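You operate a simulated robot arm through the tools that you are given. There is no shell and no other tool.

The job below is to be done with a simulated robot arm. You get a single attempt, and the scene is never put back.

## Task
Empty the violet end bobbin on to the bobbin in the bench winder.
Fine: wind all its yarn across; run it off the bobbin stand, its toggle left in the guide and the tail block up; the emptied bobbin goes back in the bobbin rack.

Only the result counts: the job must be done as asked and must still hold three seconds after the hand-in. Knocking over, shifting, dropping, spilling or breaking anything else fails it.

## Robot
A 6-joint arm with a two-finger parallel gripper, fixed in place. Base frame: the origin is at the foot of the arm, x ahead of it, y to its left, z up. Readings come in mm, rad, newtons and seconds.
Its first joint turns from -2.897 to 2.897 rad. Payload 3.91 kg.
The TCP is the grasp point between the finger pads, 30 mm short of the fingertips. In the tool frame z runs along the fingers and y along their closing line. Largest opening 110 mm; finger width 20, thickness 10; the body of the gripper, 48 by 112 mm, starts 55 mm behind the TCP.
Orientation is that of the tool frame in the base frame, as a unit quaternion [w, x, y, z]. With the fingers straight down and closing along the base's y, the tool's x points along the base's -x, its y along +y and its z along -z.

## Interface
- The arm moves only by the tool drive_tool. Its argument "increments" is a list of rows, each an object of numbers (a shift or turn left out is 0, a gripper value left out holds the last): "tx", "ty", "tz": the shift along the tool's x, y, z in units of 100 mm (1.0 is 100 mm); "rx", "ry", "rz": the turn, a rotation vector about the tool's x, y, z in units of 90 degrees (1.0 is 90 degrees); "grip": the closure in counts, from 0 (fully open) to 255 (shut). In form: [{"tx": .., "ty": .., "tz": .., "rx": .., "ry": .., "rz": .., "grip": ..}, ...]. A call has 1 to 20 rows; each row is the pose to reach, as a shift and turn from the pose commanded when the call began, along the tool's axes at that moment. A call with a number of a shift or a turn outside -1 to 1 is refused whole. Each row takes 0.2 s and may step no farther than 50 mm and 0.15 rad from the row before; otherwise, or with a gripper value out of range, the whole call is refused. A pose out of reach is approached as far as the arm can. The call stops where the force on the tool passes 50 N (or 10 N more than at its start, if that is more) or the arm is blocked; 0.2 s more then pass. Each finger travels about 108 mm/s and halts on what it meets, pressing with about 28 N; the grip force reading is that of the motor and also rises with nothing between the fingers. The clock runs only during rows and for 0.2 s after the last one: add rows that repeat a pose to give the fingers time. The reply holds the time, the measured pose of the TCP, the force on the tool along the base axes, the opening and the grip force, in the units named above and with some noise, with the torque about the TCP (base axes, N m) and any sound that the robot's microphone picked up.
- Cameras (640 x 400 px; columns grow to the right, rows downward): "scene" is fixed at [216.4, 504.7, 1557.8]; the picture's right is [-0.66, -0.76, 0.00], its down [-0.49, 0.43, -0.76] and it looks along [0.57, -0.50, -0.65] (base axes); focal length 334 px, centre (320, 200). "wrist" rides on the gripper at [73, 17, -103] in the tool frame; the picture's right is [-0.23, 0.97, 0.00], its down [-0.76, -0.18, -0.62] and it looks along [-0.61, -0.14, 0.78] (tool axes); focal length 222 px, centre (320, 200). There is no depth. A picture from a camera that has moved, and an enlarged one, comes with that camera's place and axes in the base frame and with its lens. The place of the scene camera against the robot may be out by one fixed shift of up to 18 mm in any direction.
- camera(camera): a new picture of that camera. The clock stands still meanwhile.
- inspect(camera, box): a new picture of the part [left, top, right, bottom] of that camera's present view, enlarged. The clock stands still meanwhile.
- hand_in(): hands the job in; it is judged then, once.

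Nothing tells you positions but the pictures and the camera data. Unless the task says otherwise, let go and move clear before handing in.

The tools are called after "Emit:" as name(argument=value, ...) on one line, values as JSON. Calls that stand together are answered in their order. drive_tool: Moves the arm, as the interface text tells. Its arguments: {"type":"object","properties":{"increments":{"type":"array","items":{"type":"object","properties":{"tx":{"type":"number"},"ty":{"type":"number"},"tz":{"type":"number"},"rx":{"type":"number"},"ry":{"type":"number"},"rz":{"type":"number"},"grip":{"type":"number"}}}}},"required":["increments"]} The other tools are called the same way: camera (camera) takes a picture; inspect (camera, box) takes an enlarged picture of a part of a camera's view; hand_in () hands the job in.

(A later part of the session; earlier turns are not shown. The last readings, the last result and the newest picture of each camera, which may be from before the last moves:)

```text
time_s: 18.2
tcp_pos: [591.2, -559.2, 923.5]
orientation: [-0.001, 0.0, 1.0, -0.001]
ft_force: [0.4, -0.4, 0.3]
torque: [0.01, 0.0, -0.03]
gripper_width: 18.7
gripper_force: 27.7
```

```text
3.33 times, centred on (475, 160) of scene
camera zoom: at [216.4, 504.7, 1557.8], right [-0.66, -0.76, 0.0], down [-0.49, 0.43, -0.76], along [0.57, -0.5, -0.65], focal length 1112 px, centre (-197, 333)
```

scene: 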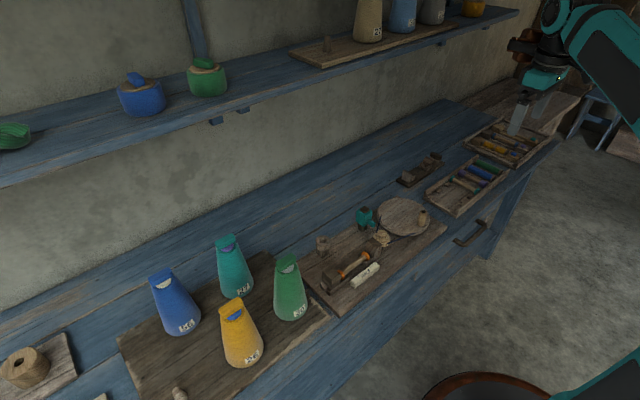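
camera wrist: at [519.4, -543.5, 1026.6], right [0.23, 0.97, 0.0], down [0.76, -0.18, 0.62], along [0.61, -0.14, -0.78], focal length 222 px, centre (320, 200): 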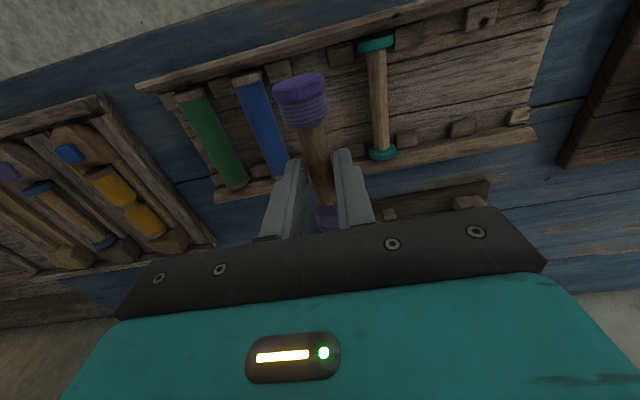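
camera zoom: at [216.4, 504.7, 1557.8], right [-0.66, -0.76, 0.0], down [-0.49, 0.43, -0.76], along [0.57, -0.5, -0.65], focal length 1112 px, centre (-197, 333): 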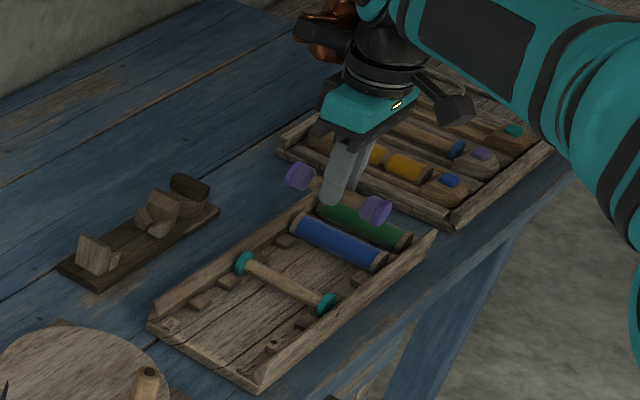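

The bobbin is held. Before placing it I'll take two views of the stand from the sides to measure the V-cradles and end plates precisely.

Emit:
drive_tool(increments=[{"tx": -0.28, "tz": -0.13}, {"tx": -0.55, "tz": -0.26}, {"tx": -0.83, "tz": -0.26}, {"tx": -1, "tz": -0.26}, {"tx": -1, "tz": -0.26}])

Emit:
camera(camera="wrist")

Emit:
inspect(camera="wrist", box=[330, 90, 490, 210])

```text
time_s: 19.4
tcp_pos: [690.7, -557.9, 950.0]
orientation: [0.0, 0.0, 1.0, 0.0]
ft_force: [0.3, 0.0, 0.2]
torque: [-0.02, 0.01, 0.0]
gripper_width: 18.7
gripper_force: 28.5
```

```text
taken
camera wrist: at [619.6, -543.0, 1052.9], right [0.23, 0.97, 0.0], down [0.76, -0.18, 0.62], along [0.61, -0.14, -0.78], focal length 222 px, centre (320, 200)
```

wrist: 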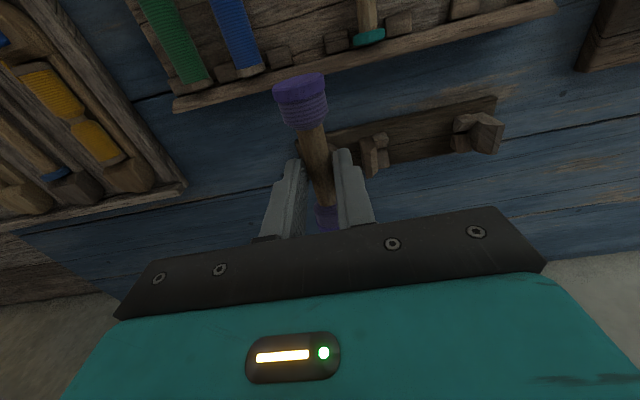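

```text
3.33 times, centred on (410, 150) of wrist
camera zoom: at [619.6, -543.0, 1052.9], right [0.23, 0.97, 0.0], down [0.76, -0.18, 0.62], along [0.61, -0.14, -0.78], focal length 740 px, centre (20, 367)
```

zoom: 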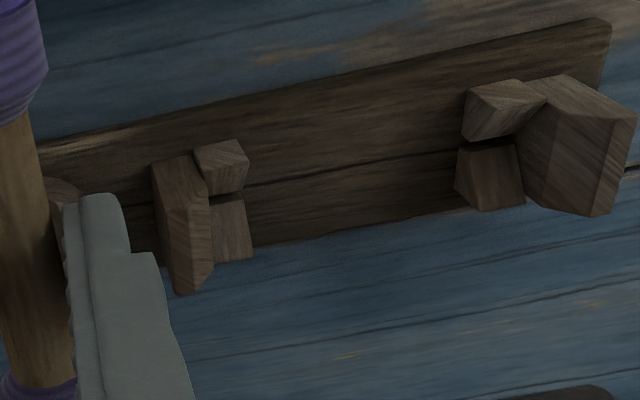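

Emit:
drive_tool(increments=[{"ty": 0.48}, {"ty": 0.96}])

Emit:
drive_tool(increments=[{"ty": 0.48}, {"ty": 0.96}, {"ty": 0.96}])

Emit:
camera(camera="wrist")

Emit:
inspect(camera="wrist", box=[160, 90, 320, 210])

```text
time_s: 20.0
tcp_pos: [690.6, -460.3, 949.8]
orientation: [-0.001, 0.001, 1.0, -0.001]
ft_force: [0.4, -0.4, -1.3]
torque: [0.05, 0.03, 0.05]
gripper_width: 19.0
gripper_force: 28.2
```

```text
time_s: 20.8
tcp_pos: [692.1, -363.6, 950.1]
orientation: [0.0, 0.001, 1.0, -0.001]
ft_force: [0.0, 0.3, -0.2]
torque: [0.01, -0.01, 0.02]
gripper_width: 18.6
gripper_force: 27.9
```

```text
taken
camera wrist: at [620.9, -348.4, 1052.9], right [0.23, 0.97, 0.0], down [0.76, -0.18, 0.62], along [0.61, -0.14, -0.78], focal length 222 px, centre (320, 200)
```

wrist: 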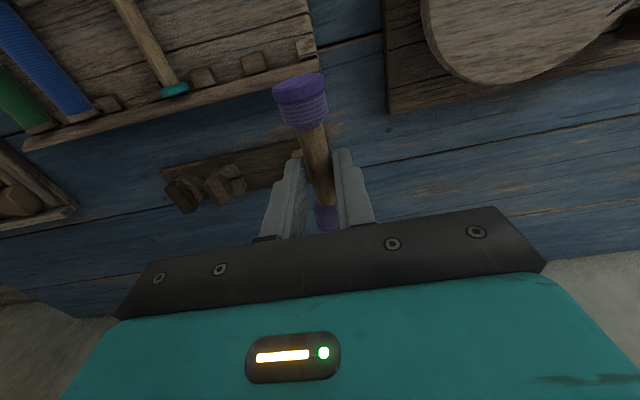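

```text
3.33 times, centred on (240, 150) of wrist
camera zoom: at [620.9, -348.4, 1052.9], right [0.23, 0.97, 0.0], down [0.76, -0.18, 0.62], along [0.61, -0.14, -0.78], focal length 740 px, centre (587, 367)
```

zoom: 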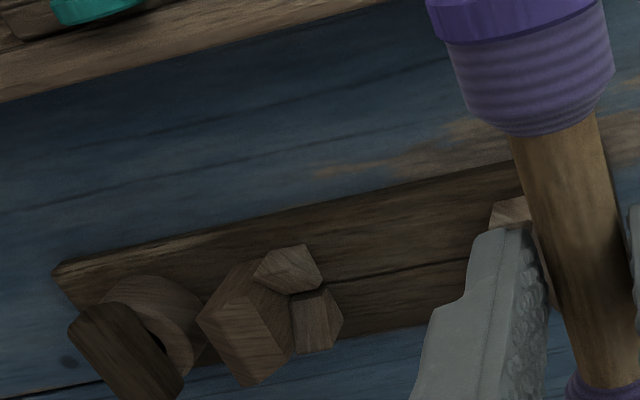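

Both views put the V-cradles at x≈754.5, z≈800, with plate inner faces at y≈-502 and -395, so the centre is y≈-449. I'll swing over the stand and turn the tool 90° so the bobbin lies along y.

Emit:
drive_tool(increments=[{"tx": -0.057, "ty": -0.078, "rz": -0.091}, {"tx": -0.114, "ty": -0.155, "rz": -0.182}, {"tx": -0.17, "ty": -0.233, "rz": -0.273}, {"tx": -0.227, "ty": -0.31, "rz": -0.364}, {"tx": -0.284, "ty": -0.388, "rz": -0.455}, {"tx": -0.341, "ty": -0.466, "rz": -0.546}, {"tx": -0.398, "ty": -0.543, "rz": -0.637}, {"tx": -0.454, "ty": -0.621, "rz": -0.728}, {"tx": -0.511, "ty": -0.699, "rz": -0.819}, {"tx": -0.568, "ty": -0.776, "rz": -0.91}, {"tx": -0.625, "ty": -0.854, "rz": -1}, {"tx": -0.625, "ty": -0.854, "rz": -1}])

Emit:
camera(camera="wrist")

Emit:
inspect(camera="scene", box=[380, 90, 480, 190])

```text
time_s: 23.4
tcp_pos: [755.4, -451.9, 949.0]
orientation: [0.001, 0.708, -0.707, 0.0]
ft_force: [-0.4, 0.3, 0.3]
torque: [0.02, -0.01, -0.04]
gripper_width: 18.9
gripper_force: 27.7
```

```text
taken
camera wrist: at [738.5, -525.7, 1052.0], right [-0.97, 0.23, 0.0], down [0.18, 0.76, 0.62], along [0.14, 0.61, -0.78], focal length 222 px, centre (320, 200)
```

wrist: 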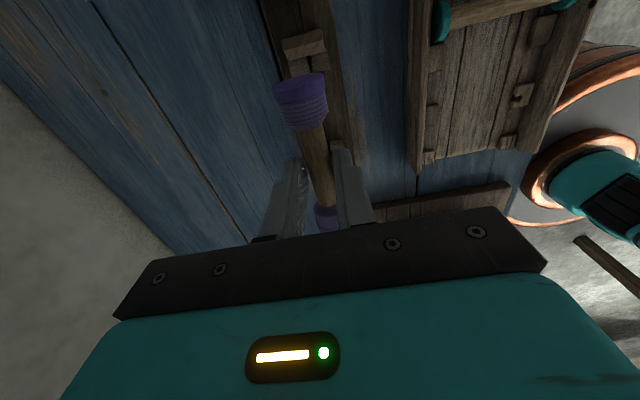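

```text
4.00 times, centred on (430, 140) of scene
camera zoom: at [216.4, 504.7, 1557.8], right [-0.66, -0.76, 0.0], down [-0.49, 0.43, -0.76], along [0.57, -0.5, -0.65], focal length 1334 px, centre (-120, 440)
```

zoom: 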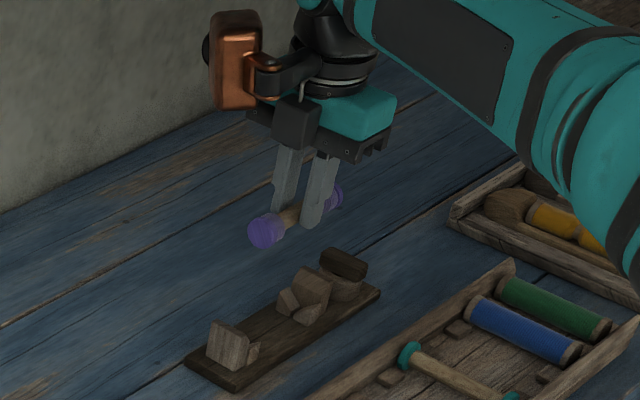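

Aligned over the stand; lowering part way and checking.

Emit:
drive_tool(increments=[{"tz": 0.35}, {"tz": 0.7}, {"tz": 0.7}])

Emit:
camera(camera="wrist")

Emit:
inspect(camera="wrist", box=[230, 0, 410, 240])

Emit:
inspect(camera="scene", box=[390, 120, 460, 190])

```text
time_s: 24.2
tcp_pos: [753.4, -453.7, 878.0]
orientation: [-0.001, -0.707, 0.707, 0.0]
ft_force: [0.1, 0.4, 0.3]
torque: [-0.01, 0.02, -0.01]
gripper_width: 18.8
gripper_force: 27.9
```

```text
taken
camera wrist: at [737.7, -527.5, 981.5], right [-0.97, 0.23, 0.0], down [0.18, 0.76, 0.62], along [0.14, 0.6, -0.78], focal length 222 px, centre (320, 200)
```

wrist: 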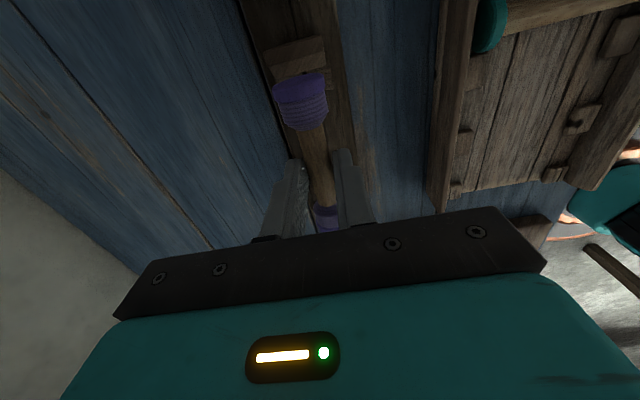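

```text
1.67 times, centred on (320, 120) of wrist
camera zoom: at [737.7, -527.5, 981.5], right [-0.97, 0.23, 0.0], down [0.18, 0.76, 0.62], along [0.14, 0.6, -0.78], focal length 370 px, centre (320, 333)
```

zoom: 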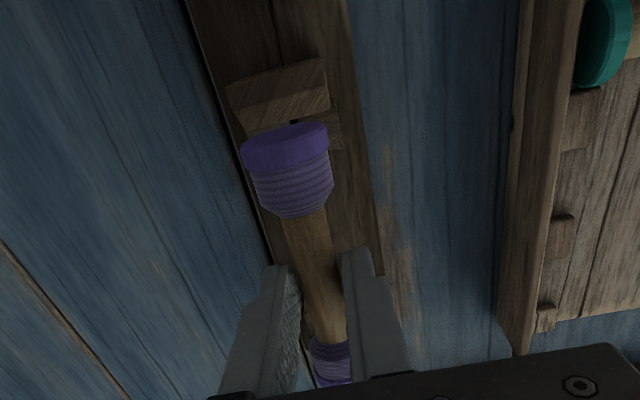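

```text
5.71 times, centred on (425, 155) of scene
camera zoom: at [216.4, 504.7, 1557.8], right [-0.66, -0.76, 0.0], down [-0.49, 0.43, -0.76], along [0.57, -0.5, -0.65], focal length 1906 px, centre (-280, 457)
```

zoom: 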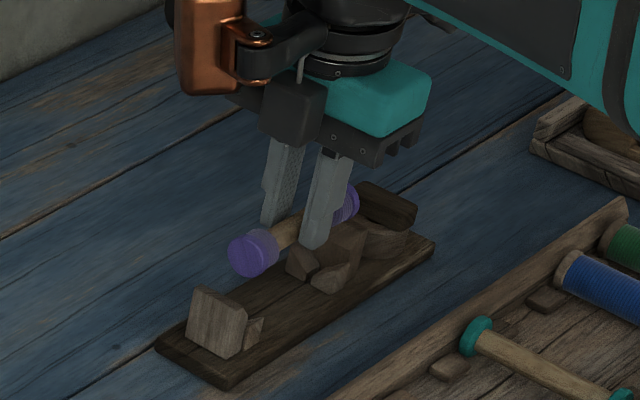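

I'll shift about 3 mm to +y to centre between the plates and lower in steps, watching force.

Emit:
drive_tool(increments=[{"tx": -0.033, "tz": 0.1}, {"tx": -0.033, "tz": 0.28}, {"tx": -0.033, "tz": 0.28}])

Emit:
inspect(camera="scene", box=[390, 120, 460, 190])

Emit:
inspect(camera="wrist", box=[240, 0, 400, 160])

```text
time_s: 25.0
tcp_pos: [752.9, -450.3, 849.6]
orientation: [0.0, -0.707, 0.708, 0.0]
ft_force: [-0.8, -0.8, -1.2]
torque: [0.01, 0.0, -0.03]
gripper_width: 19.0
gripper_force: 28.2
```

```text
5.71 times, centred on (425, 155) of scene
camera zoom: at [216.4, 504.7, 1557.8], right [-0.66, -0.76, 0.0], down [-0.49, 0.43, -0.76], along [0.57, -0.5, -0.65], focal length 1906 px, centre (-280, 457)
```

zoom: 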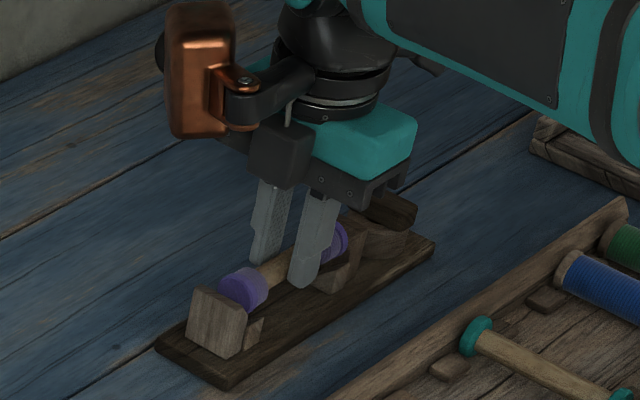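

```text
2.50 times, centred on (320, 80) of wrist
camera zoom: at [737.1, -523.9, 953.5], right [-0.97, 0.23, 0.0], down [0.18, 0.76, 0.62], along [0.14, 0.6, -0.78], focal length 555 px, centre (320, 500)
```

zoom: 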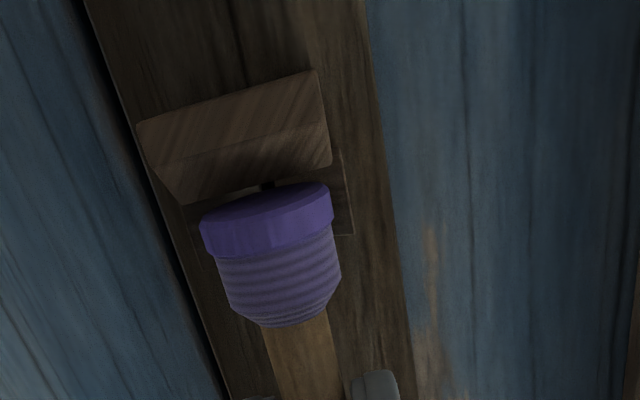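

Emit:
drive_tool(increments=[{"ty": -0.015, "tz": 0.04}, {"ty": -0.015, "tz": 0.08}, {"ty": -0.015, "tz": 0.08}])

Emit:
inspect(camera="scene", box=[400, 135, 450, 185])

Emit:
inspect(camera="wrist", box=[240, 0, 400, 160])

```text
time_s: 25.8
tcp_pos: [755.2, -449.2, 842.0]
orientation: [0.0, -0.707, 0.707, 0.0]
ft_force: [1.5, -0.2, 0.0]
torque: [-0.02, -0.02, 0.0]
gripper_width: 18.8
gripper_force: 28.2
```

```text
8.00 times, centred on (425, 160) of scene
camera zoom: at [216.4, 504.7, 1557.8], right [-0.66, -0.76, 0.0], down [-0.49, 0.43, -0.76], along [0.57, -0.5, -0.65], focal length 2668 px, centre (-520, 520)
```

zoom: 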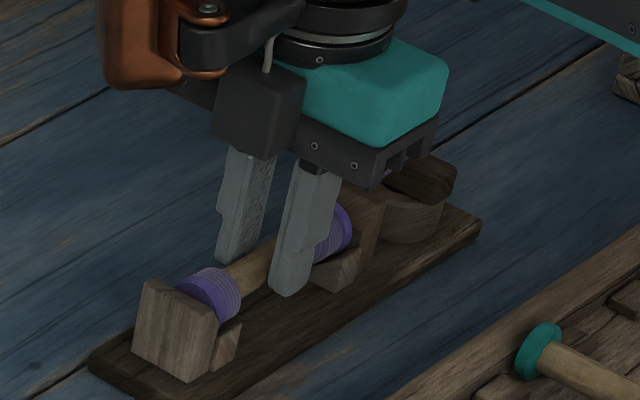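

```text
2.50 times, centred on (320, 80) of wrist
camera zoom: at [738.6, -523.4, 945.5], right [-0.97, 0.23, 0.0], down [0.18, 0.76, 0.62], along [0.14, 0.61, -0.78], focal length 555 px, centre (320, 500)
```

zoom: 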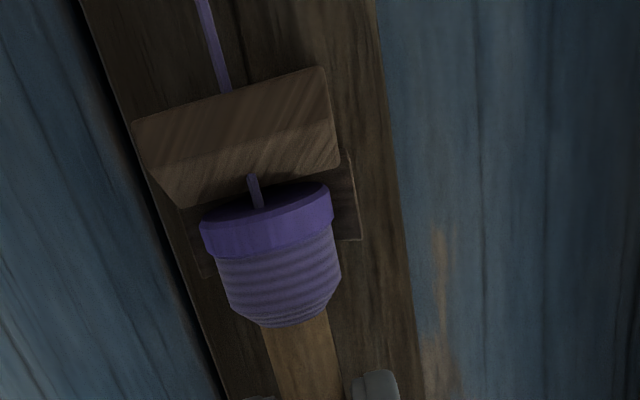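

A violet yarn line now runs from the bobbin to the post, so the stand has it. I'll lower the last few millimetres.

Emit:
drive_tool(increments=[{"tz": 0.02}, {"tz": 0.03}, {"tz": 0.03}])

Emit:
inspect(camera="scene", box=[400, 135, 450, 185])

```text
time_s: 26.6
tcp_pos: [755.3, -449.5, 840.9]
orientation: [-0.001, -0.707, 0.707, -0.002]
ft_force: [-1.5, -2.1, 13.1]
torque: [0.16, 0.0, -0.01]
gripper_width: 19.1
gripper_force: 27.9
```

```text
8.00 times, centred on (425, 160) of scene
camera zoom: at [216.4, 504.7, 1557.8], right [-0.66, -0.76, 0.0], down [-0.49, 0.43, -0.76], along [0.57, -0.5, -0.65], focal length 2668 px, centre (-520, 520)
```

zoom: 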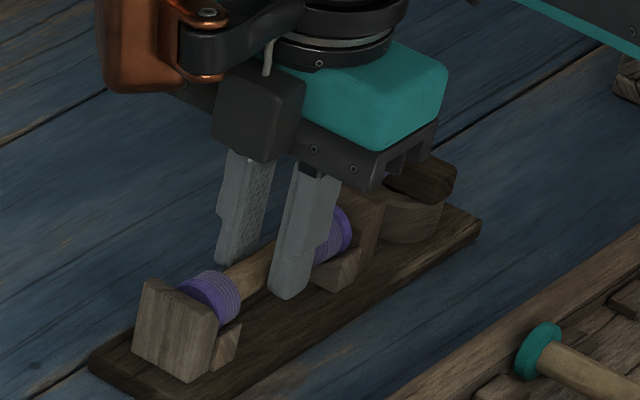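

Contact at 13 N, so it is seated. Easing up slightly and opening the fingers.

Emit:
drive_tool(increments=[{"tz": -0.015}, {"tz": -0.015, "grip": 190}, {"tz": -0.015, "grip": 151}, {"tz": -0.015, "grip": 151}])

Emit:
inspect(camera="scene", box=[400, 135, 450, 185])

Emit:
camera(camera="wrist")

```text
time_s: 27.6
tcp_pos: [755.5, -449.6, 841.5]
orientation: [-0.001, -0.707, 0.707, 0.0]
ft_force: [-0.2, 0.5, -0.5]
torque: [-0.02, 0.0, 0.02]
gripper_width: 44.9
gripper_force: 0.0
```

```text
8.00 times, centred on (425, 160) of scene
camera zoom: at [216.4, 504.7, 1557.8], right [-0.66, -0.76, 0.0], down [-0.49, 0.43, -0.76], along [0.57, -0.5, -0.65], focal length 2668 px, centre (-520, 520)
```

zoom: 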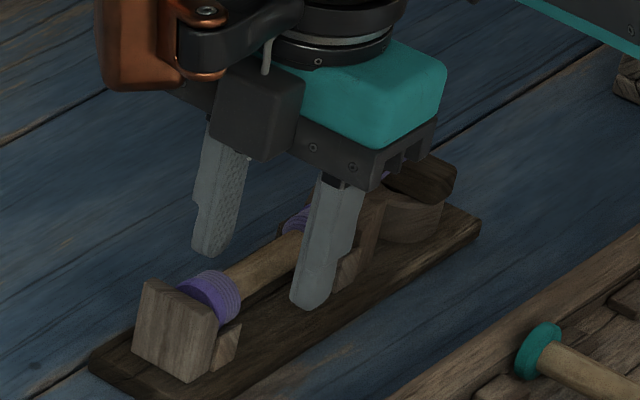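

```text
taken
camera wrist: at [738.7, -522.7, 944.8], right [-0.97, 0.23, 0.0], down [0.18, 0.76, 0.62], along [0.14, 0.61, -0.78], focal length 222 px, centre (320, 200)
```

wrist: 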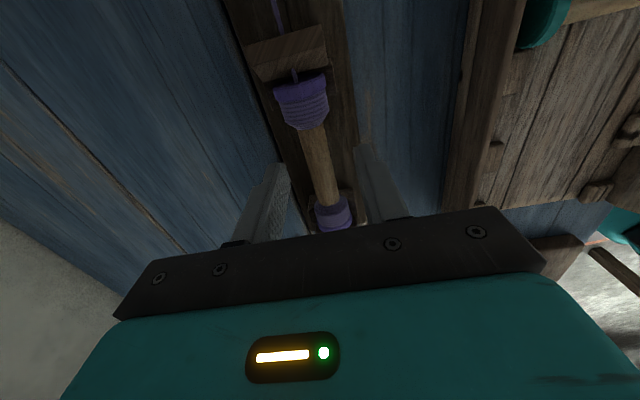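

The bobbin sits in the stand and is released. Next I'll rise, turn back to the default orientation and look down on the toggle.

Emit:
drive_tool(increments=[{"tz": -0.2}, {"tz": -0.5}, {"tz": -0.9}])

Emit:
drive_tool(increments=[{"tx": 0.086, "rz": 0.091, "grip": 0}, {"tx": 0.17, "rz": 0.182}, {"tx": 0.26, "rz": 0.273}, {"tx": 0.34, "rz": 0.364}, {"tx": 0.43, "rz": 0.455}, {"tx": 0.52, "rz": 0.546}, {"tx": 0.6, "rz": 0.637}, {"tx": 0.69, "rz": 0.728}, {"tx": 0.78, "rz": 0.819}, {"tx": 0.86, "rz": 0.91}, {"tx": 0.95, "rz": 1}, {"tx": 0.95, "rz": 1}])

Emit:
camera(camera="wrist")

Emit:
inspect(camera="wrist", box=[240, 60, 400, 200])

```text
time_s: 28.4
tcp_pos: [757.0, -446.2, 933.2]
orientation: [0.0, 0.707, -0.707, 0.0]
ft_force: [1.1, -0.4, -0.1]
torque: [-0.01, 0.01, 0.05]
gripper_width: 44.8
gripper_force: 0.0
```

```text
time_s: 31.0
tcp_pos: [756.1, -544.2, 932.0]
orientation: [0.0, 0.001, 1.0, -0.001]
ft_force: [0.9, 0.1, -0.1]
torque: [-0.01, 0.01, 0.0]
gripper_width: 110.1
gripper_force: 0.1
```

```text
taken
camera wrist: at [683.5, -527.6, 1034.7], right [0.23, 0.97, 0.0], down [0.76, -0.18, 0.62], along [0.61, -0.14, -0.78], focal length 222 px, centre (320, 200)
```

wrist: 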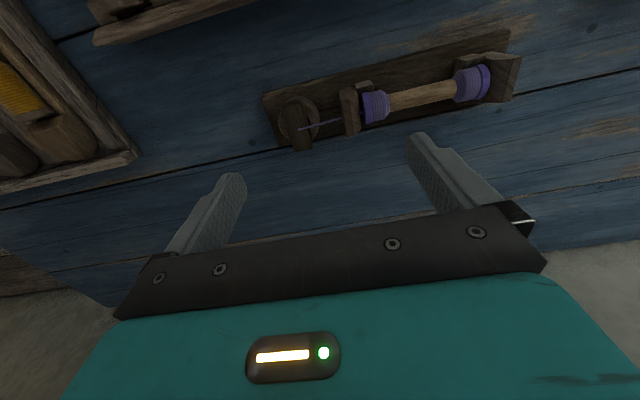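

```text
2.86 times, centred on (320, 130) of wrist
camera zoom: at [683.5, -527.6, 1034.7], right [0.23, 0.97, 0.0], down [0.76, -0.18, 0.62], along [0.61, -0.14, -0.78], focal length 635 px, centre (320, 400)
```

zoom: 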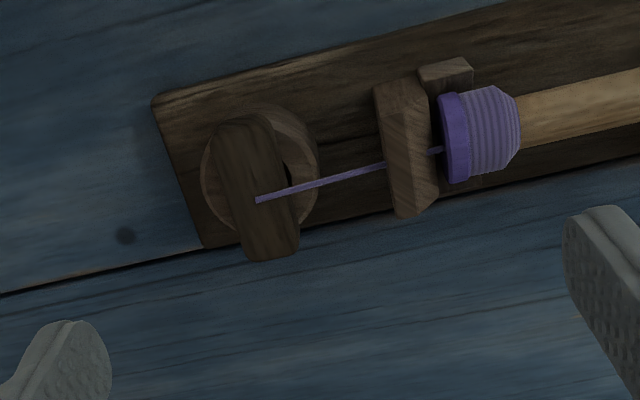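

The yarn is attached to the toggle, which is a bar along x centred at about (755.5, -566.5) with its top at z≈825. I'll position over it with a narrowed opening and check.

Emit:
drive_tool(increments=[{"ty": -0.11, "tz": 0.25, "grip": 139}, {"ty": -0.22, "tz": 0.5, "grip": 139}, {"ty": -0.22, "tz": 0.5, "grip": 139}, {"ty": -0.22, "tz": 0.5, "grip": 139}])

Emit:
inspect(camera="wrist", box=[230, 60, 410, 210])

Emit:
inspect(camera="scene", box=[405, 125, 465, 175])

```text
time_s: 32.0
tcp_pos: [755.5, -564.7, 881.6]
orientation: [0.001, 0.0, 1.0, -0.001]
ft_force: [-0.1, 0.2, 0.4]
torque: [0.05, 0.01, 0.0]
gripper_width: 50.1
gripper_force: 0.0
```

```text
2.67 times, centred on (320, 135) of wrist
camera zoom: at [683.0, -549.1, 985.1], right [0.23, 0.97, 0.0], down [0.76, -0.18, 0.62], along [0.61, -0.14, -0.78], focal length 592 px, centre (320, 373)
```

zoom: 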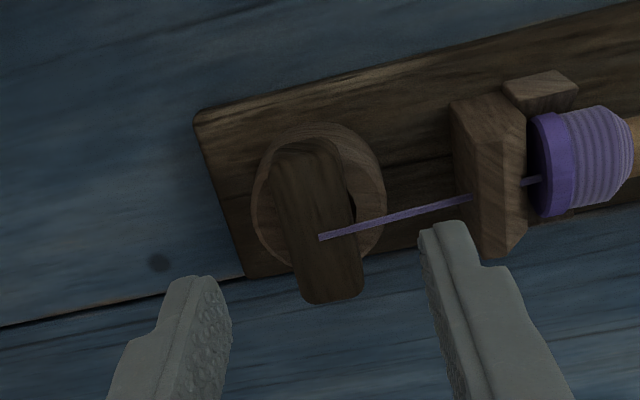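

```text
8.00 times, centred on (435, 150) of scene
camera zoom: at [216.4, 504.7, 1557.8], right [-0.66, -0.76, 0.0], down [-0.49, 0.43, -0.76], along [0.57, -0.5, -0.65], focal length 2668 px, centre (-600, 600)
```

zoom: 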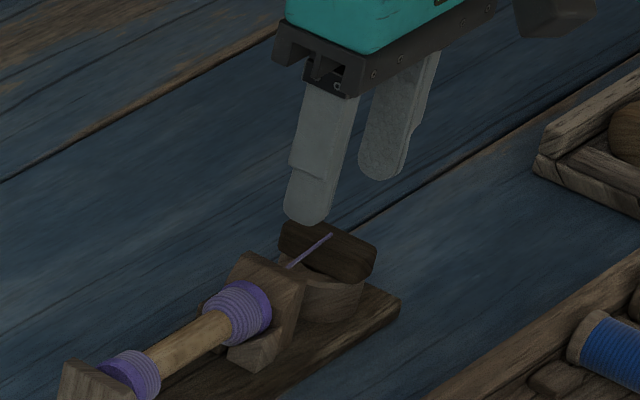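

Well centred. Descending onto the toggle.

Emit:
drive_tool(increments=[{"ty": -0.01, "tz": 0.15}, {"ty": -0.01, "tz": 0.3}, {"ty": -0.01, "tz": 0.37}, {"ty": -0.01, "tz": 0.37}])

Emit:
inspect(camera="wrist", box=[230, 60, 410, 210])

Emit:
inspect(camera="scene", box=[415, 130, 455, 170])

```text
time_s: 33.0
tcp_pos: [756.0, -565.6, 845.4]
orientation: [0.0, -0.001, 1.0, -0.001]
ft_force: [0.3, -0.1, 0.8]
torque: [0.02, 0.0, 0.0]
gripper_width: 49.9
gripper_force: 0.1
```

```text
2.67 times, centred on (320, 135) of wrist
camera zoom: at [684.0, -550.2, 947.7], right [0.23, 0.97, 0.0], down [0.76, -0.18, 0.62], along [0.61, -0.14, -0.78], focal length 592 px, centre (320, 373)
```

zoom: 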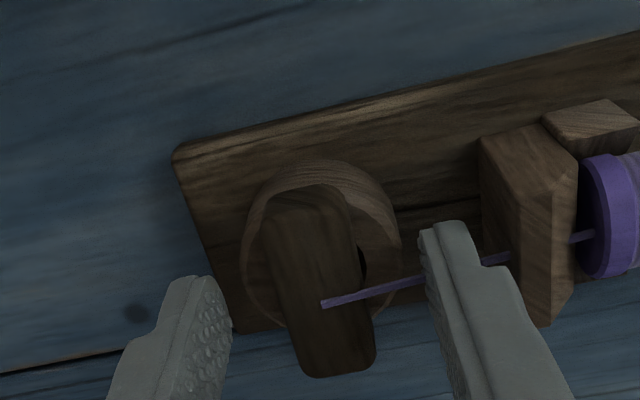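

```text
10.00 times, centred on (435, 150) of scene
camera zoom: at [216.4, 504.7, 1557.8], right [-0.66, -0.76, 0.0], down [-0.49, 0.43, -0.76], along [0.57, -0.5, -0.65], focal length 3335 px, centre (-830, 700)
```

zoom: 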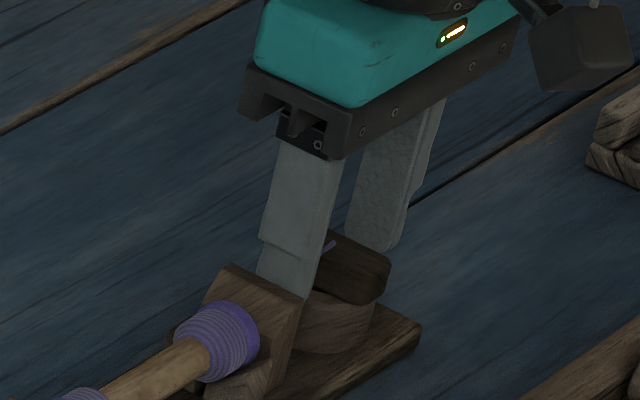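

Emit:
drive_tool(increments=[{"tz": 0.02}, {"tz": 0.02, "grip": 200}, {"tz": 0.02, "grip": 255}, {"tz": 0.02, "grip": 255}, {"tz": 0.02, "grip": 255}])

Emit:
inspect(camera="wrist", box=[230, 60, 410, 210])

```text
time_s: 34.2
tcp_pos: [755.5, -564.0, 841.7]
orientation: [-0.001, -0.001, 1.0, -0.001]
ft_force: [-13.0, 30.1, -3.2]
torque: [0.98, 0.29, 0.19]
gripper_width: 44.1
gripper_force: 45.0
```

```text
2.67 times, centred on (320, 135) of wrist
camera zoom: at [683.8, -548.7, 945.7], right [0.23, 0.97, 0.0], down [0.76, -0.18, 0.62], along [0.61, -0.14, -0.78], focal length 592 px, centre (320, 373)
```

zoom: 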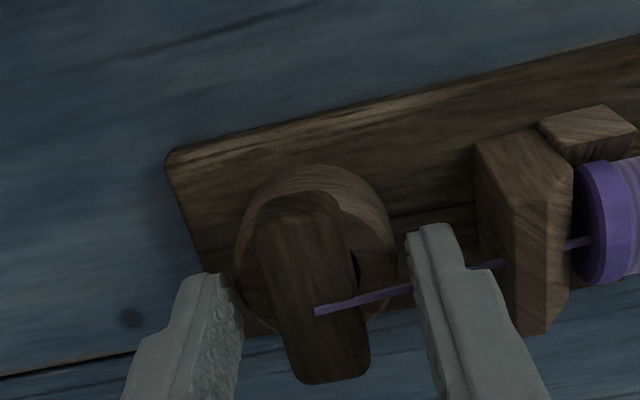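

The fingers met the collar, which is higher than I estimated. I'll open at once and rise.

Emit:
drive_tool(increments=[{"grip": 139}, {"grip": 139}, {"tz": -0.1, "grip": 139}, {"tz": -0.1, "grip": 139}])

Emit:
inspect(camera="wrist", box=[230, 60, 410, 210])

Emit:
inspect(camera="scene", box=[405, 130, 455, 180])

```text
time_s: 35.2
tcp_pos: [755.5, -566.8, 851.5]
orientation: [-0.001, 0.0, 1.0, -0.001]
ft_force: [0.6, 0.3, 0.9]
torque: [-0.01, 0.01, 0.02]
gripper_width: 50.2
gripper_force: 0.0
```

```text
2.67 times, centred on (320, 135) of wrist
camera zoom: at [683.2, -551.3, 955.3], right [0.23, 0.97, 0.0], down [0.76, -0.18, 0.62], along [0.61, -0.14, -0.78], focal length 592 px, centre (320, 373)
```

zoom: 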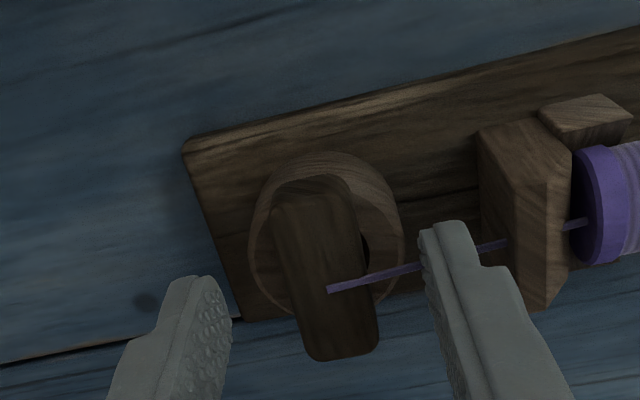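

```text
8.00 times, centred on (430, 155) of scene
camera zoom: at [216.4, 504.7, 1557.8], right [-0.66, -0.76, 0.0], down [-0.49, 0.43, -0.76], along [0.57, -0.5, -0.65], focal length 2668 px, centre (-560, 560)
```

zoom: 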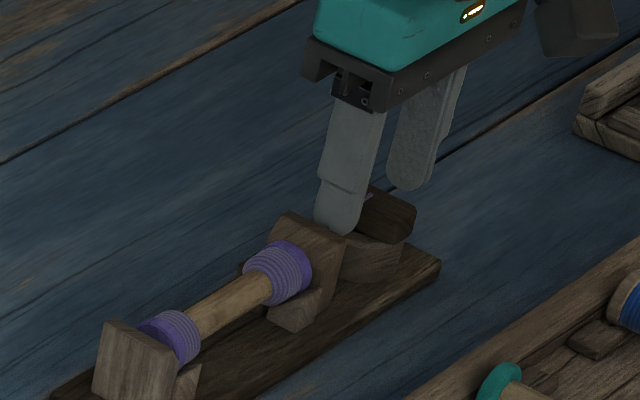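

The stand hasn't moved in the scene view. Better triangulation puts the collar top at z≈815 and the toggle top at ≈829.5, so I'll grip with the tips at z≈818.5.

Emit:
drive_tool(increments=[{"ty": 0.005, "tz": 0.03}, {"ty": 0.005, "tz": 0.03, "grip": 170}, {"ty": 0.005, "tz": 0.03, "grip": 185}, {"ty": 0.005, "tz": 0.03, "grip": 185}])

```text
time_s: 36.2
tcp_pos: [755.5, -566.9, 848.7]
orientation: [0.001, 0.0, 1.0, -0.001]
ft_force: [0.2, 0.0, 1.0]
torque: [-0.02, 0.02, 0.01]
gripper_width: 30.2
gripper_force: 0.0
```

The fingers are clear of the collar now; closing on the bar.

Emit:
drive_tool(increments=[{"grip": 210}, {"grip": 255}, {"grip": 255}, {"grip": 255}])

Emit:
inspect(camera="wrist", box=[230, 60, 410, 210])

```text
time_s: 37.2
tcp_pos: [756.3, -566.1, 849.2]
orientation: [0.0, 0.001, 1.0, 0.0]
ft_force: [0.8, 0.6, -0.6]
torque: [-0.02, -0.01, 0.02]
gripper_width: 18.3
gripper_force: 28.4
```

```text
2.67 times, centred on (320, 135) of wrist
camera zoom: at [683.5, -550.4, 952.4], right [0.23, 0.97, 0.0], down [0.76, -0.18, 0.62], along [0.61, -0.14, -0.78], focal length 592 px, centre (320, 373)
```

zoom: 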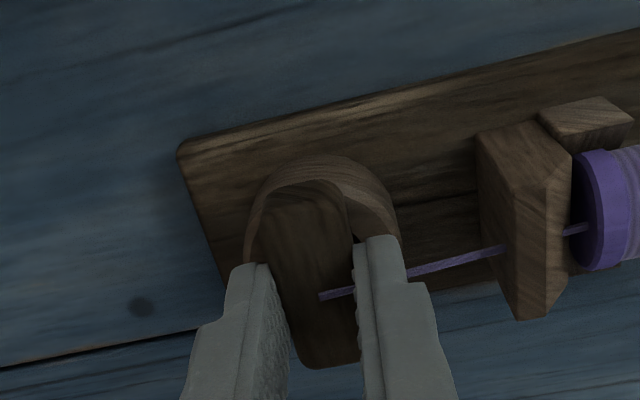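

The toggle is gripped at 18 mm. Lifting straight up.

Emit:
drive_tool(increments=[{"tz": -0.1}, {"tz": -0.25}, {"tz": -0.45}, {"tz": -0.7}, {"tz": -1}])

Emit:
camera(camera="wrist")

Emit:
inspect(camera="scene", box=[390, 90, 490, 190])

```text
time_s: 38.4
tcp_pos: [755.0, -564.8, 951.4]
orientation: [-0.001, 0.0, 1.0, -0.001]
ft_force: [0.4, -0.9, -0.2]
torque: [0.01, 0.01, 0.03]
gripper_width: 18.2
gripper_force: 28.0
```

```text
taken
camera wrist: at [683.1, -549.7, 1053.6], right [0.23, 0.97, 0.0], down [0.76, -0.18, 0.62], along [0.61, -0.14, -0.78], focal length 222 px, centre (320, 200)
```

wrist: 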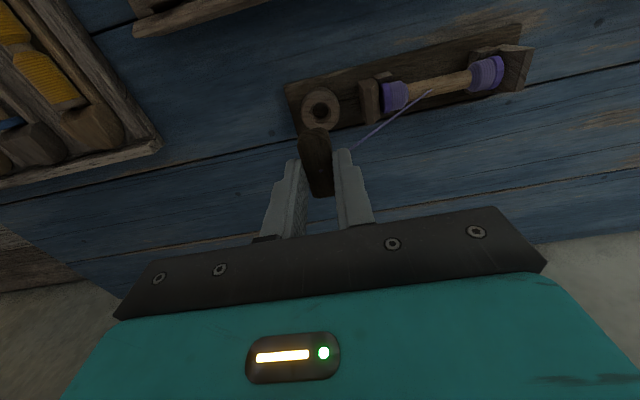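

```text
4.00 times, centred on (440, 140) of scene
camera zoom: at [216.4, 504.7, 1557.8], right [-0.66, -0.76, 0.0], down [-0.49, 0.43, -0.76], along [0.57, -0.5, -0.65], focal length 1334 px, centre (-160, 440)
```

zoom: 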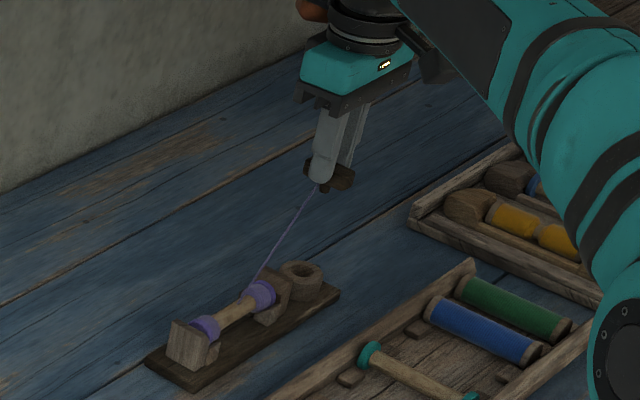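

The toggle with its stem is in hand and the yarn follows. I'll carry it high over to the guide collar at (686, 79).

Emit:
drive_tool(increments=[{"tx": 0.043, "ty": 0.4, "tz": -0.17}, {"tx": 0.086, "ty": 0.805, "tz": -0.34}])

Emit:
drive_tool(increments=[{"tx": 0.043, "ty": 0.4}, {"tx": 0.086, "ty": 0.805}])

Emit:
drive_tool(increments=[{"tx": 0.043, "ty": 0.4}, {"tx": 0.086, "ty": 0.805}])

Emit:
drive_tool(increments=[{"tx": 0.043, "ty": 0.4}, {"tx": 0.086, "ty": 0.805}])

Emit:
drive_tool(increments=[{"tx": 0.043, "ty": 0.4}, {"tx": 0.086, "ty": 0.805}])

Emit:
camera(camera="wrist")

```text
time_s: 39.0
tcp_pos: [746.6, -487.3, 981.4]
orientation: [-0.001, 0.002, 1.0, -0.001]
ft_force: [0.6, -0.5, -0.5]
torque: [0.05, 0.03, 0.0]
gripper_width: 18.0
gripper_force: 27.8
```

```text
time_s: 39.6
tcp_pos: [739.0, -406.1, 982.2]
orientation: [0.0, 0.001, 1.0, -0.001]
ft_force: [0.0, -0.3, 0.1]
torque: [0.02, 0.02, 0.01]
gripper_width: 18.1
gripper_force: 28.0
```

```text
time_s: 40.2
tcp_pos: [730.0, -324.9, 983.5]
orientation: [-0.001, 0.001, 1.0, -0.001]
ft_force: [-0.5, -0.2, -1.1]
torque: [0.03, 0.0, 0.02]
gripper_width: 18.6
gripper_force: 27.8
```

```text
time_s: 40.8
tcp_pos: [720.5, -243.1, 984.7]
orientation: [0.0, 0.001, 1.0, 0.0]
ft_force: [0.0, -0.8, -0.9]
torque: [0.07, 0.0, 0.0]
gripper_width: 18.1
gripper_force: 28.5
```

```text
time_s: 41.4
tcp_pos: [710.6, -162.7, 981.4]
orientation: [-0.001, 0.001, 1.0, -0.001]
ft_force: [0.6, 0.1, -0.7]
torque: [0.06, -0.02, 0.01]
gripper_width: 18.4
gripper_force: 28.5
```

```text
taken
camera wrist: at [639.2, -146.7, 1084.8], right [0.23, 0.97, 0.0], down [0.76, -0.18, 0.62], along [0.61, -0.14, -0.78], focal length 222 px, centre (320, 200)
```

wrist: 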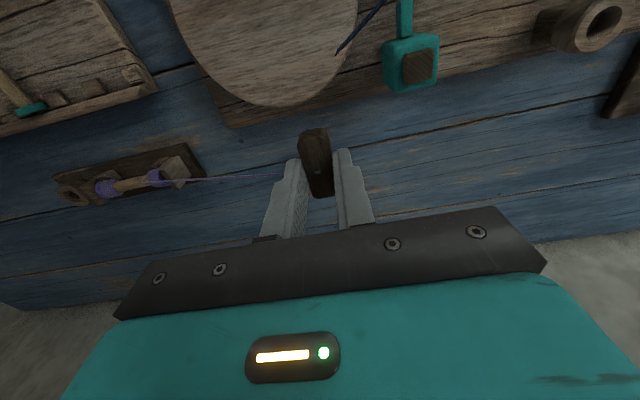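

Emit:
drive_tool(increments=[{"tx": 0.043, "ty": 0.4}, {"tx": 0.086, "ty": 0.805}])

Emit:
drive_tool(increments=[{"tx": 0.043, "ty": 0.4}, {"tx": 0.086, "ty": 0.805}])

Emit:
drive_tool(increments=[{"tx": 0.043, "ty": 0.4}, {"tx": 0.07, "ty": 0.8}, {"tx": 0.07, "ty": 0.8}])

Emit:
camera(camera="wrist")

Emit:
inspect(camera="wrist", box=[240, 40, 400, 200])

```text
time_s: 42.0
tcp_pos: [703.8, -81.6, 980.9]
orientation: [0.001, 0.001, 1.0, 0.0]
ft_force: [-0.1, -0.5, 0.2]
torque: [0.06, 0.02, 0.0]
gripper_width: 18.3
gripper_force: 28.0
```

```text
time_s: 42.6
tcp_pos: [692.6, -3.9, 981.6]
orientation: [0.001, 0.002, 1.0, 0.0]
ft_force: [-0.9, -0.1, -0.8]
torque: [-0.01, 0.04, 0.01]
gripper_width: 18.4
gripper_force: 28.3
```

```text
time_s: 43.4
tcp_pos: [686.6, 76.2, 980.5]
orientation: [0.0, -0.001, 1.0, -0.001]
ft_force: [-0.6, 0.9, 0.0]
torque: [-0.01, -0.02, 0.0]
gripper_width: 18.2
gripper_force: 28.9
```

```text
taken
camera wrist: at [613.4, 92.4, 1084.2], right [0.23, 0.97, 0.0], down [0.76, -0.18, 0.62], along [0.61, -0.14, -0.78], focal length 222 px, centre (320, 200)
```

wrist: 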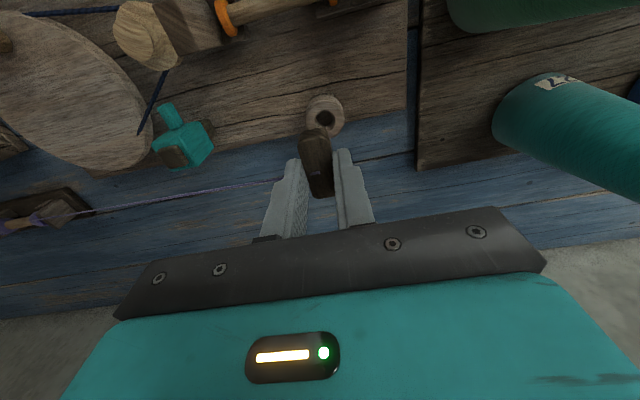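

```text
2.50 times, centred on (320, 120) of wrist
camera zoom: at [613.4, 92.4, 1084.2], right [0.23, 0.97, 0.0], down [0.76, -0.18, 0.62], along [0.61, -0.14, -0.78], focal length 555 px, centre (320, 400)
```

zoom: 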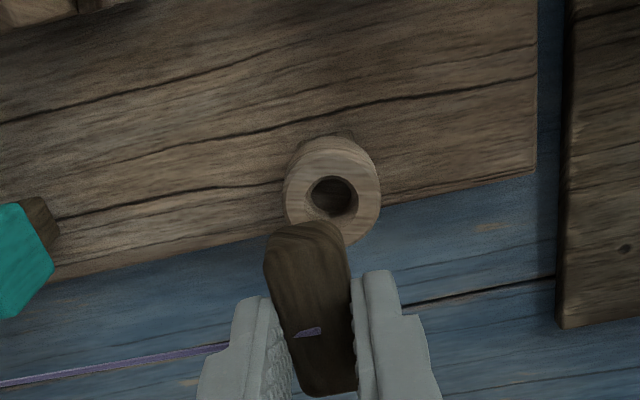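

The guide hole shows slightly off from where the stand's hole appeared at the same height. I'll correct by about (+6.5, +3) mm and compare again.

Emit:
drive_tool(increments=[{"tx": -0.065, "ty": 0.033, "tz": -0.07}, {"tx": -0.065, "ty": 0.033, "tz": -0.07}, {"tx": -0.065, "ty": 0.033, "tz": -0.07}])

Emit:
inspect(camera="wrist", box=[240, 40, 400, 200])

Emit:
inspect(camera="scene", box=[290, 190, 390, 290])

```text
time_s: 44.2
tcp_pos: [692.2, 80.1, 988.2]
orientation: [-0.001, 0.0, 1.0, -0.001]
ft_force: [-0.3, -0.8, 0.2]
torque: [-0.02, 0.03, -0.02]
gripper_width: 18.3
gripper_force: 28.0
```

```text
2.50 times, centred on (320, 120) of wrist
camera zoom: at [621.0, 96.0, 1091.8], right [0.23, 0.97, 0.0], down [0.76, -0.18, 0.62], along [0.61, -0.14, -0.78], focal length 555 px, centre (320, 400)
```

zoom: 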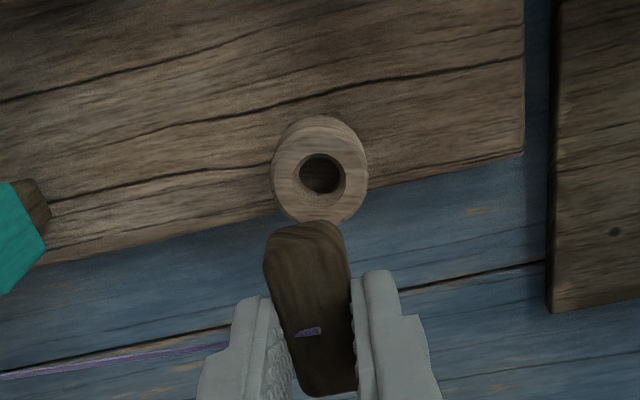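

```text
4.00 times, centred on (340, 240) of scene
camera zoom: at [216.4, 504.7, 1557.8], right [-0.66, -0.76, 0.0], down [-0.49, 0.43, -0.76], along [0.57, -0.5, -0.65], focal length 1334 px, centre (240, 40)
```

zoom: 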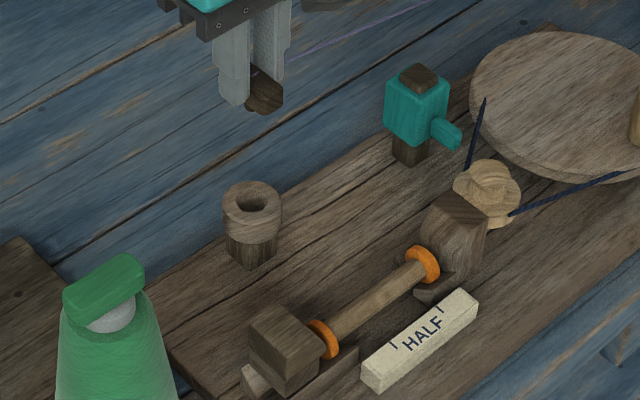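

The hole now shows at the same pixel (321, 110) as at the stand. Lowering toward the guide in steps.

Emit:
drive_tool(increments=[{"tz": 0.3}, {"tz": 0.6}, {"tz": 0.7}, {"tz": 0.7}])

Emit:
inspect(camera="wrist", box=[240, 60, 400, 220])

Emit:
inspect(camera="scene", box=[290, 210, 350, 270])

```text
time_s: 45.2
tcp_pos: [694.9, 80.9, 917.2]
orientation: [0.0, 0.001, 1.0, -0.002]
ft_force: [0.0, 0.1, -0.1]
torque: [0.01, 0.01, -0.02]
gripper_width: 18.5
gripper_force: 28.6
```

```text
2.50 times, centred on (320, 140) of wrist
camera zoom: at [622.4, 96.4, 1021.8], right [0.23, 0.97, 0.0], down [0.76, -0.18, 0.62], along [0.61, -0.14, -0.78], focal length 555 px, centre (320, 350)
```

zoom: 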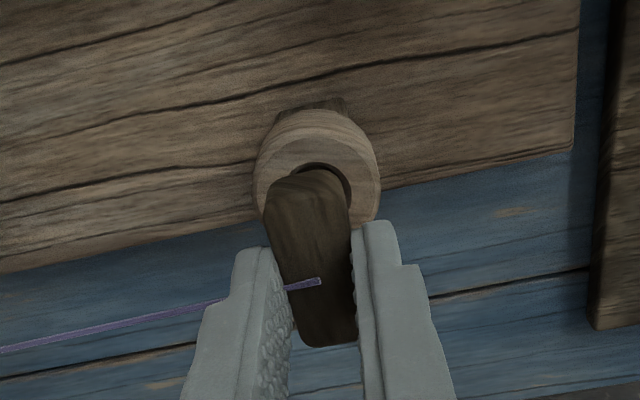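

```text
6.67 times, centred on (320, 240) of scene
camera zoom: at [216.4, 504.7, 1557.8], right [-0.66, -0.76, 0.0], down [-0.49, 0.43, -0.76], along [0.57, -0.5, -0.65], focal length 2223 px, centre (320, -67)
```

zoom: 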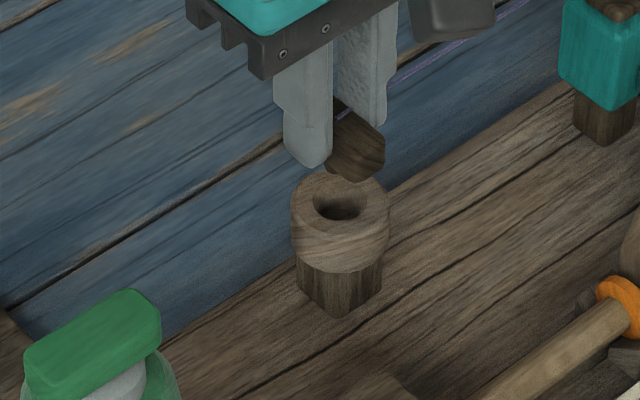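

Emit:
drive_tool(increments=[{"tz": 0.1}, {"tz": 0.2}, {"tz": 0.25}, {"tz": 0.25}])

Emit:
inspect(camera="wrist", box=[240, 60, 400, 220])

Emit:
inspect(camera="scene", box=[290, 210, 350, 270])

```text
time_s: 46.2
tcp_pos: [695.3, 80.8, 893.6]
orientation: [0.0, 0.001, 1.0, -0.002]
ft_force: [-0.5, -0.5, -0.7]
torque: [0.0, 0.03, 0.01]
gripper_width: 18.1
gripper_force: 27.8
```

```text
2.50 times, centred on (320, 140) of wrist
camera zoom: at [623.2, 96.4, 996.9], right [0.23, 0.97, 0.0], down [0.76, -0.18, 0.62], along [0.61, -0.14, -0.78], focal length 555 px, centre (320, 350)
```

zoom: 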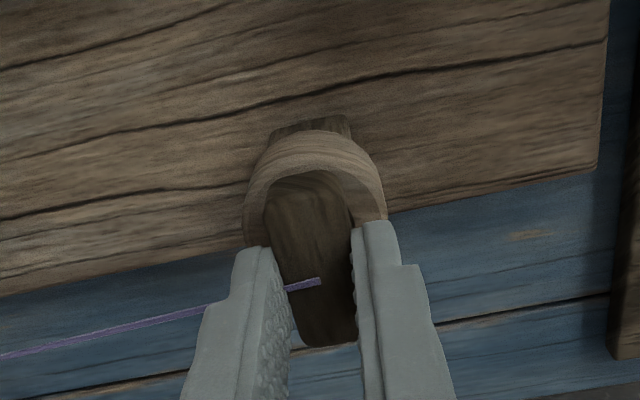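

```text
6.67 times, centred on (320, 240) of scene
camera zoom: at [216.4, 504.7, 1557.8], right [-0.66, -0.76, 0.0], down [-0.49, 0.43, -0.76], along [0.57, -0.5, -0.65], focal length 2223 px, centre (320, -67)
```

zoom: 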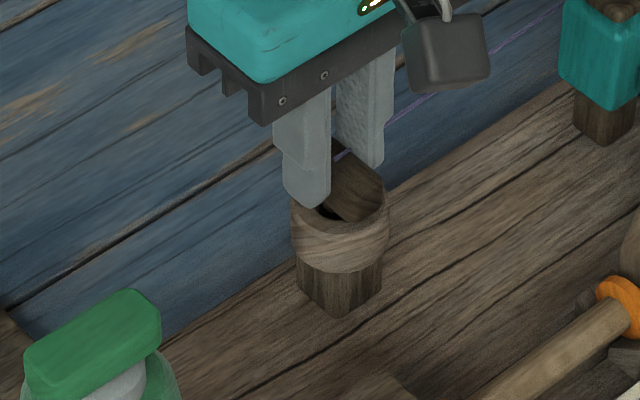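

Emit:
drive_tool(increments=[{"ty": -0.015, "tz": 0.02}, {"ty": -0.015, "tz": 0.04}, {"ty": -0.015, "tz": 0.06}, {"ty": -0.015, "tz": 0.06}])

Emit:
inspect(camera="wrist", box=[230, 60, 410, 210])

Emit:
inspect(camera="scene", box=[290, 210, 350, 270])

```text
time_s: 47.2
tcp_pos: [695.3, 79.0, 886.0]
orientation: [0.0, 0.0, 1.0, -0.001]
ft_force: [0.5, 0.5, -0.2]
torque: [-0.01, 0.0, -0.02]
gripper_width: 18.4
gripper_force: 28.3
```

```text
2.67 times, centred on (320, 135) of wrist
camera zoom: at [622.9, 94.8, 990.7], right [0.23, 0.97, 0.0], down [0.76, -0.18, 0.62], along [0.61, -0.14, -0.78], focal length 592 px, centre (320, 373)
```

zoom: 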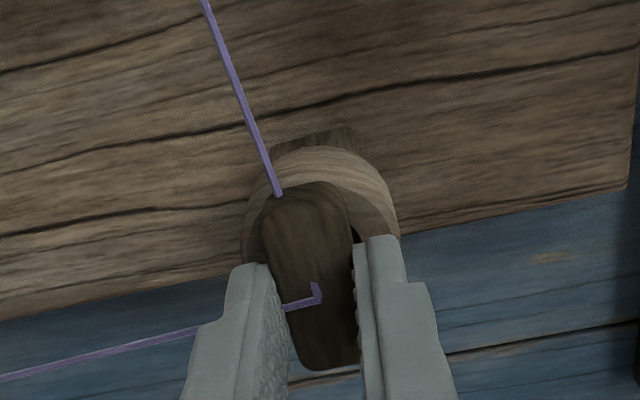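

```text
6.67 times, centred on (320, 240) of scene
camera zoom: at [216.4, 504.7, 1557.8], right [-0.66, -0.76, 0.0], down [-0.49, 0.43, -0.76], along [0.57, -0.5, -0.65], focal length 2223 px, centre (320, -67)
```

zoom: 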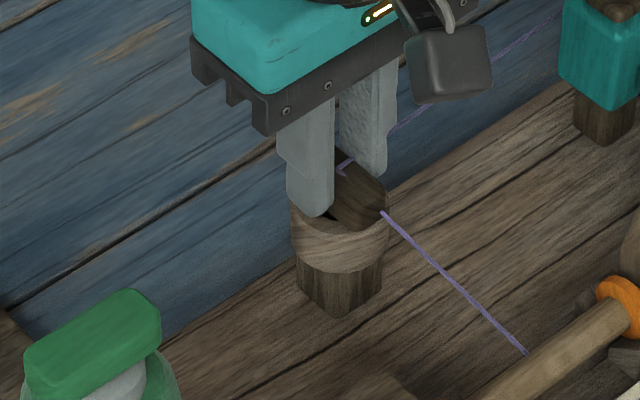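

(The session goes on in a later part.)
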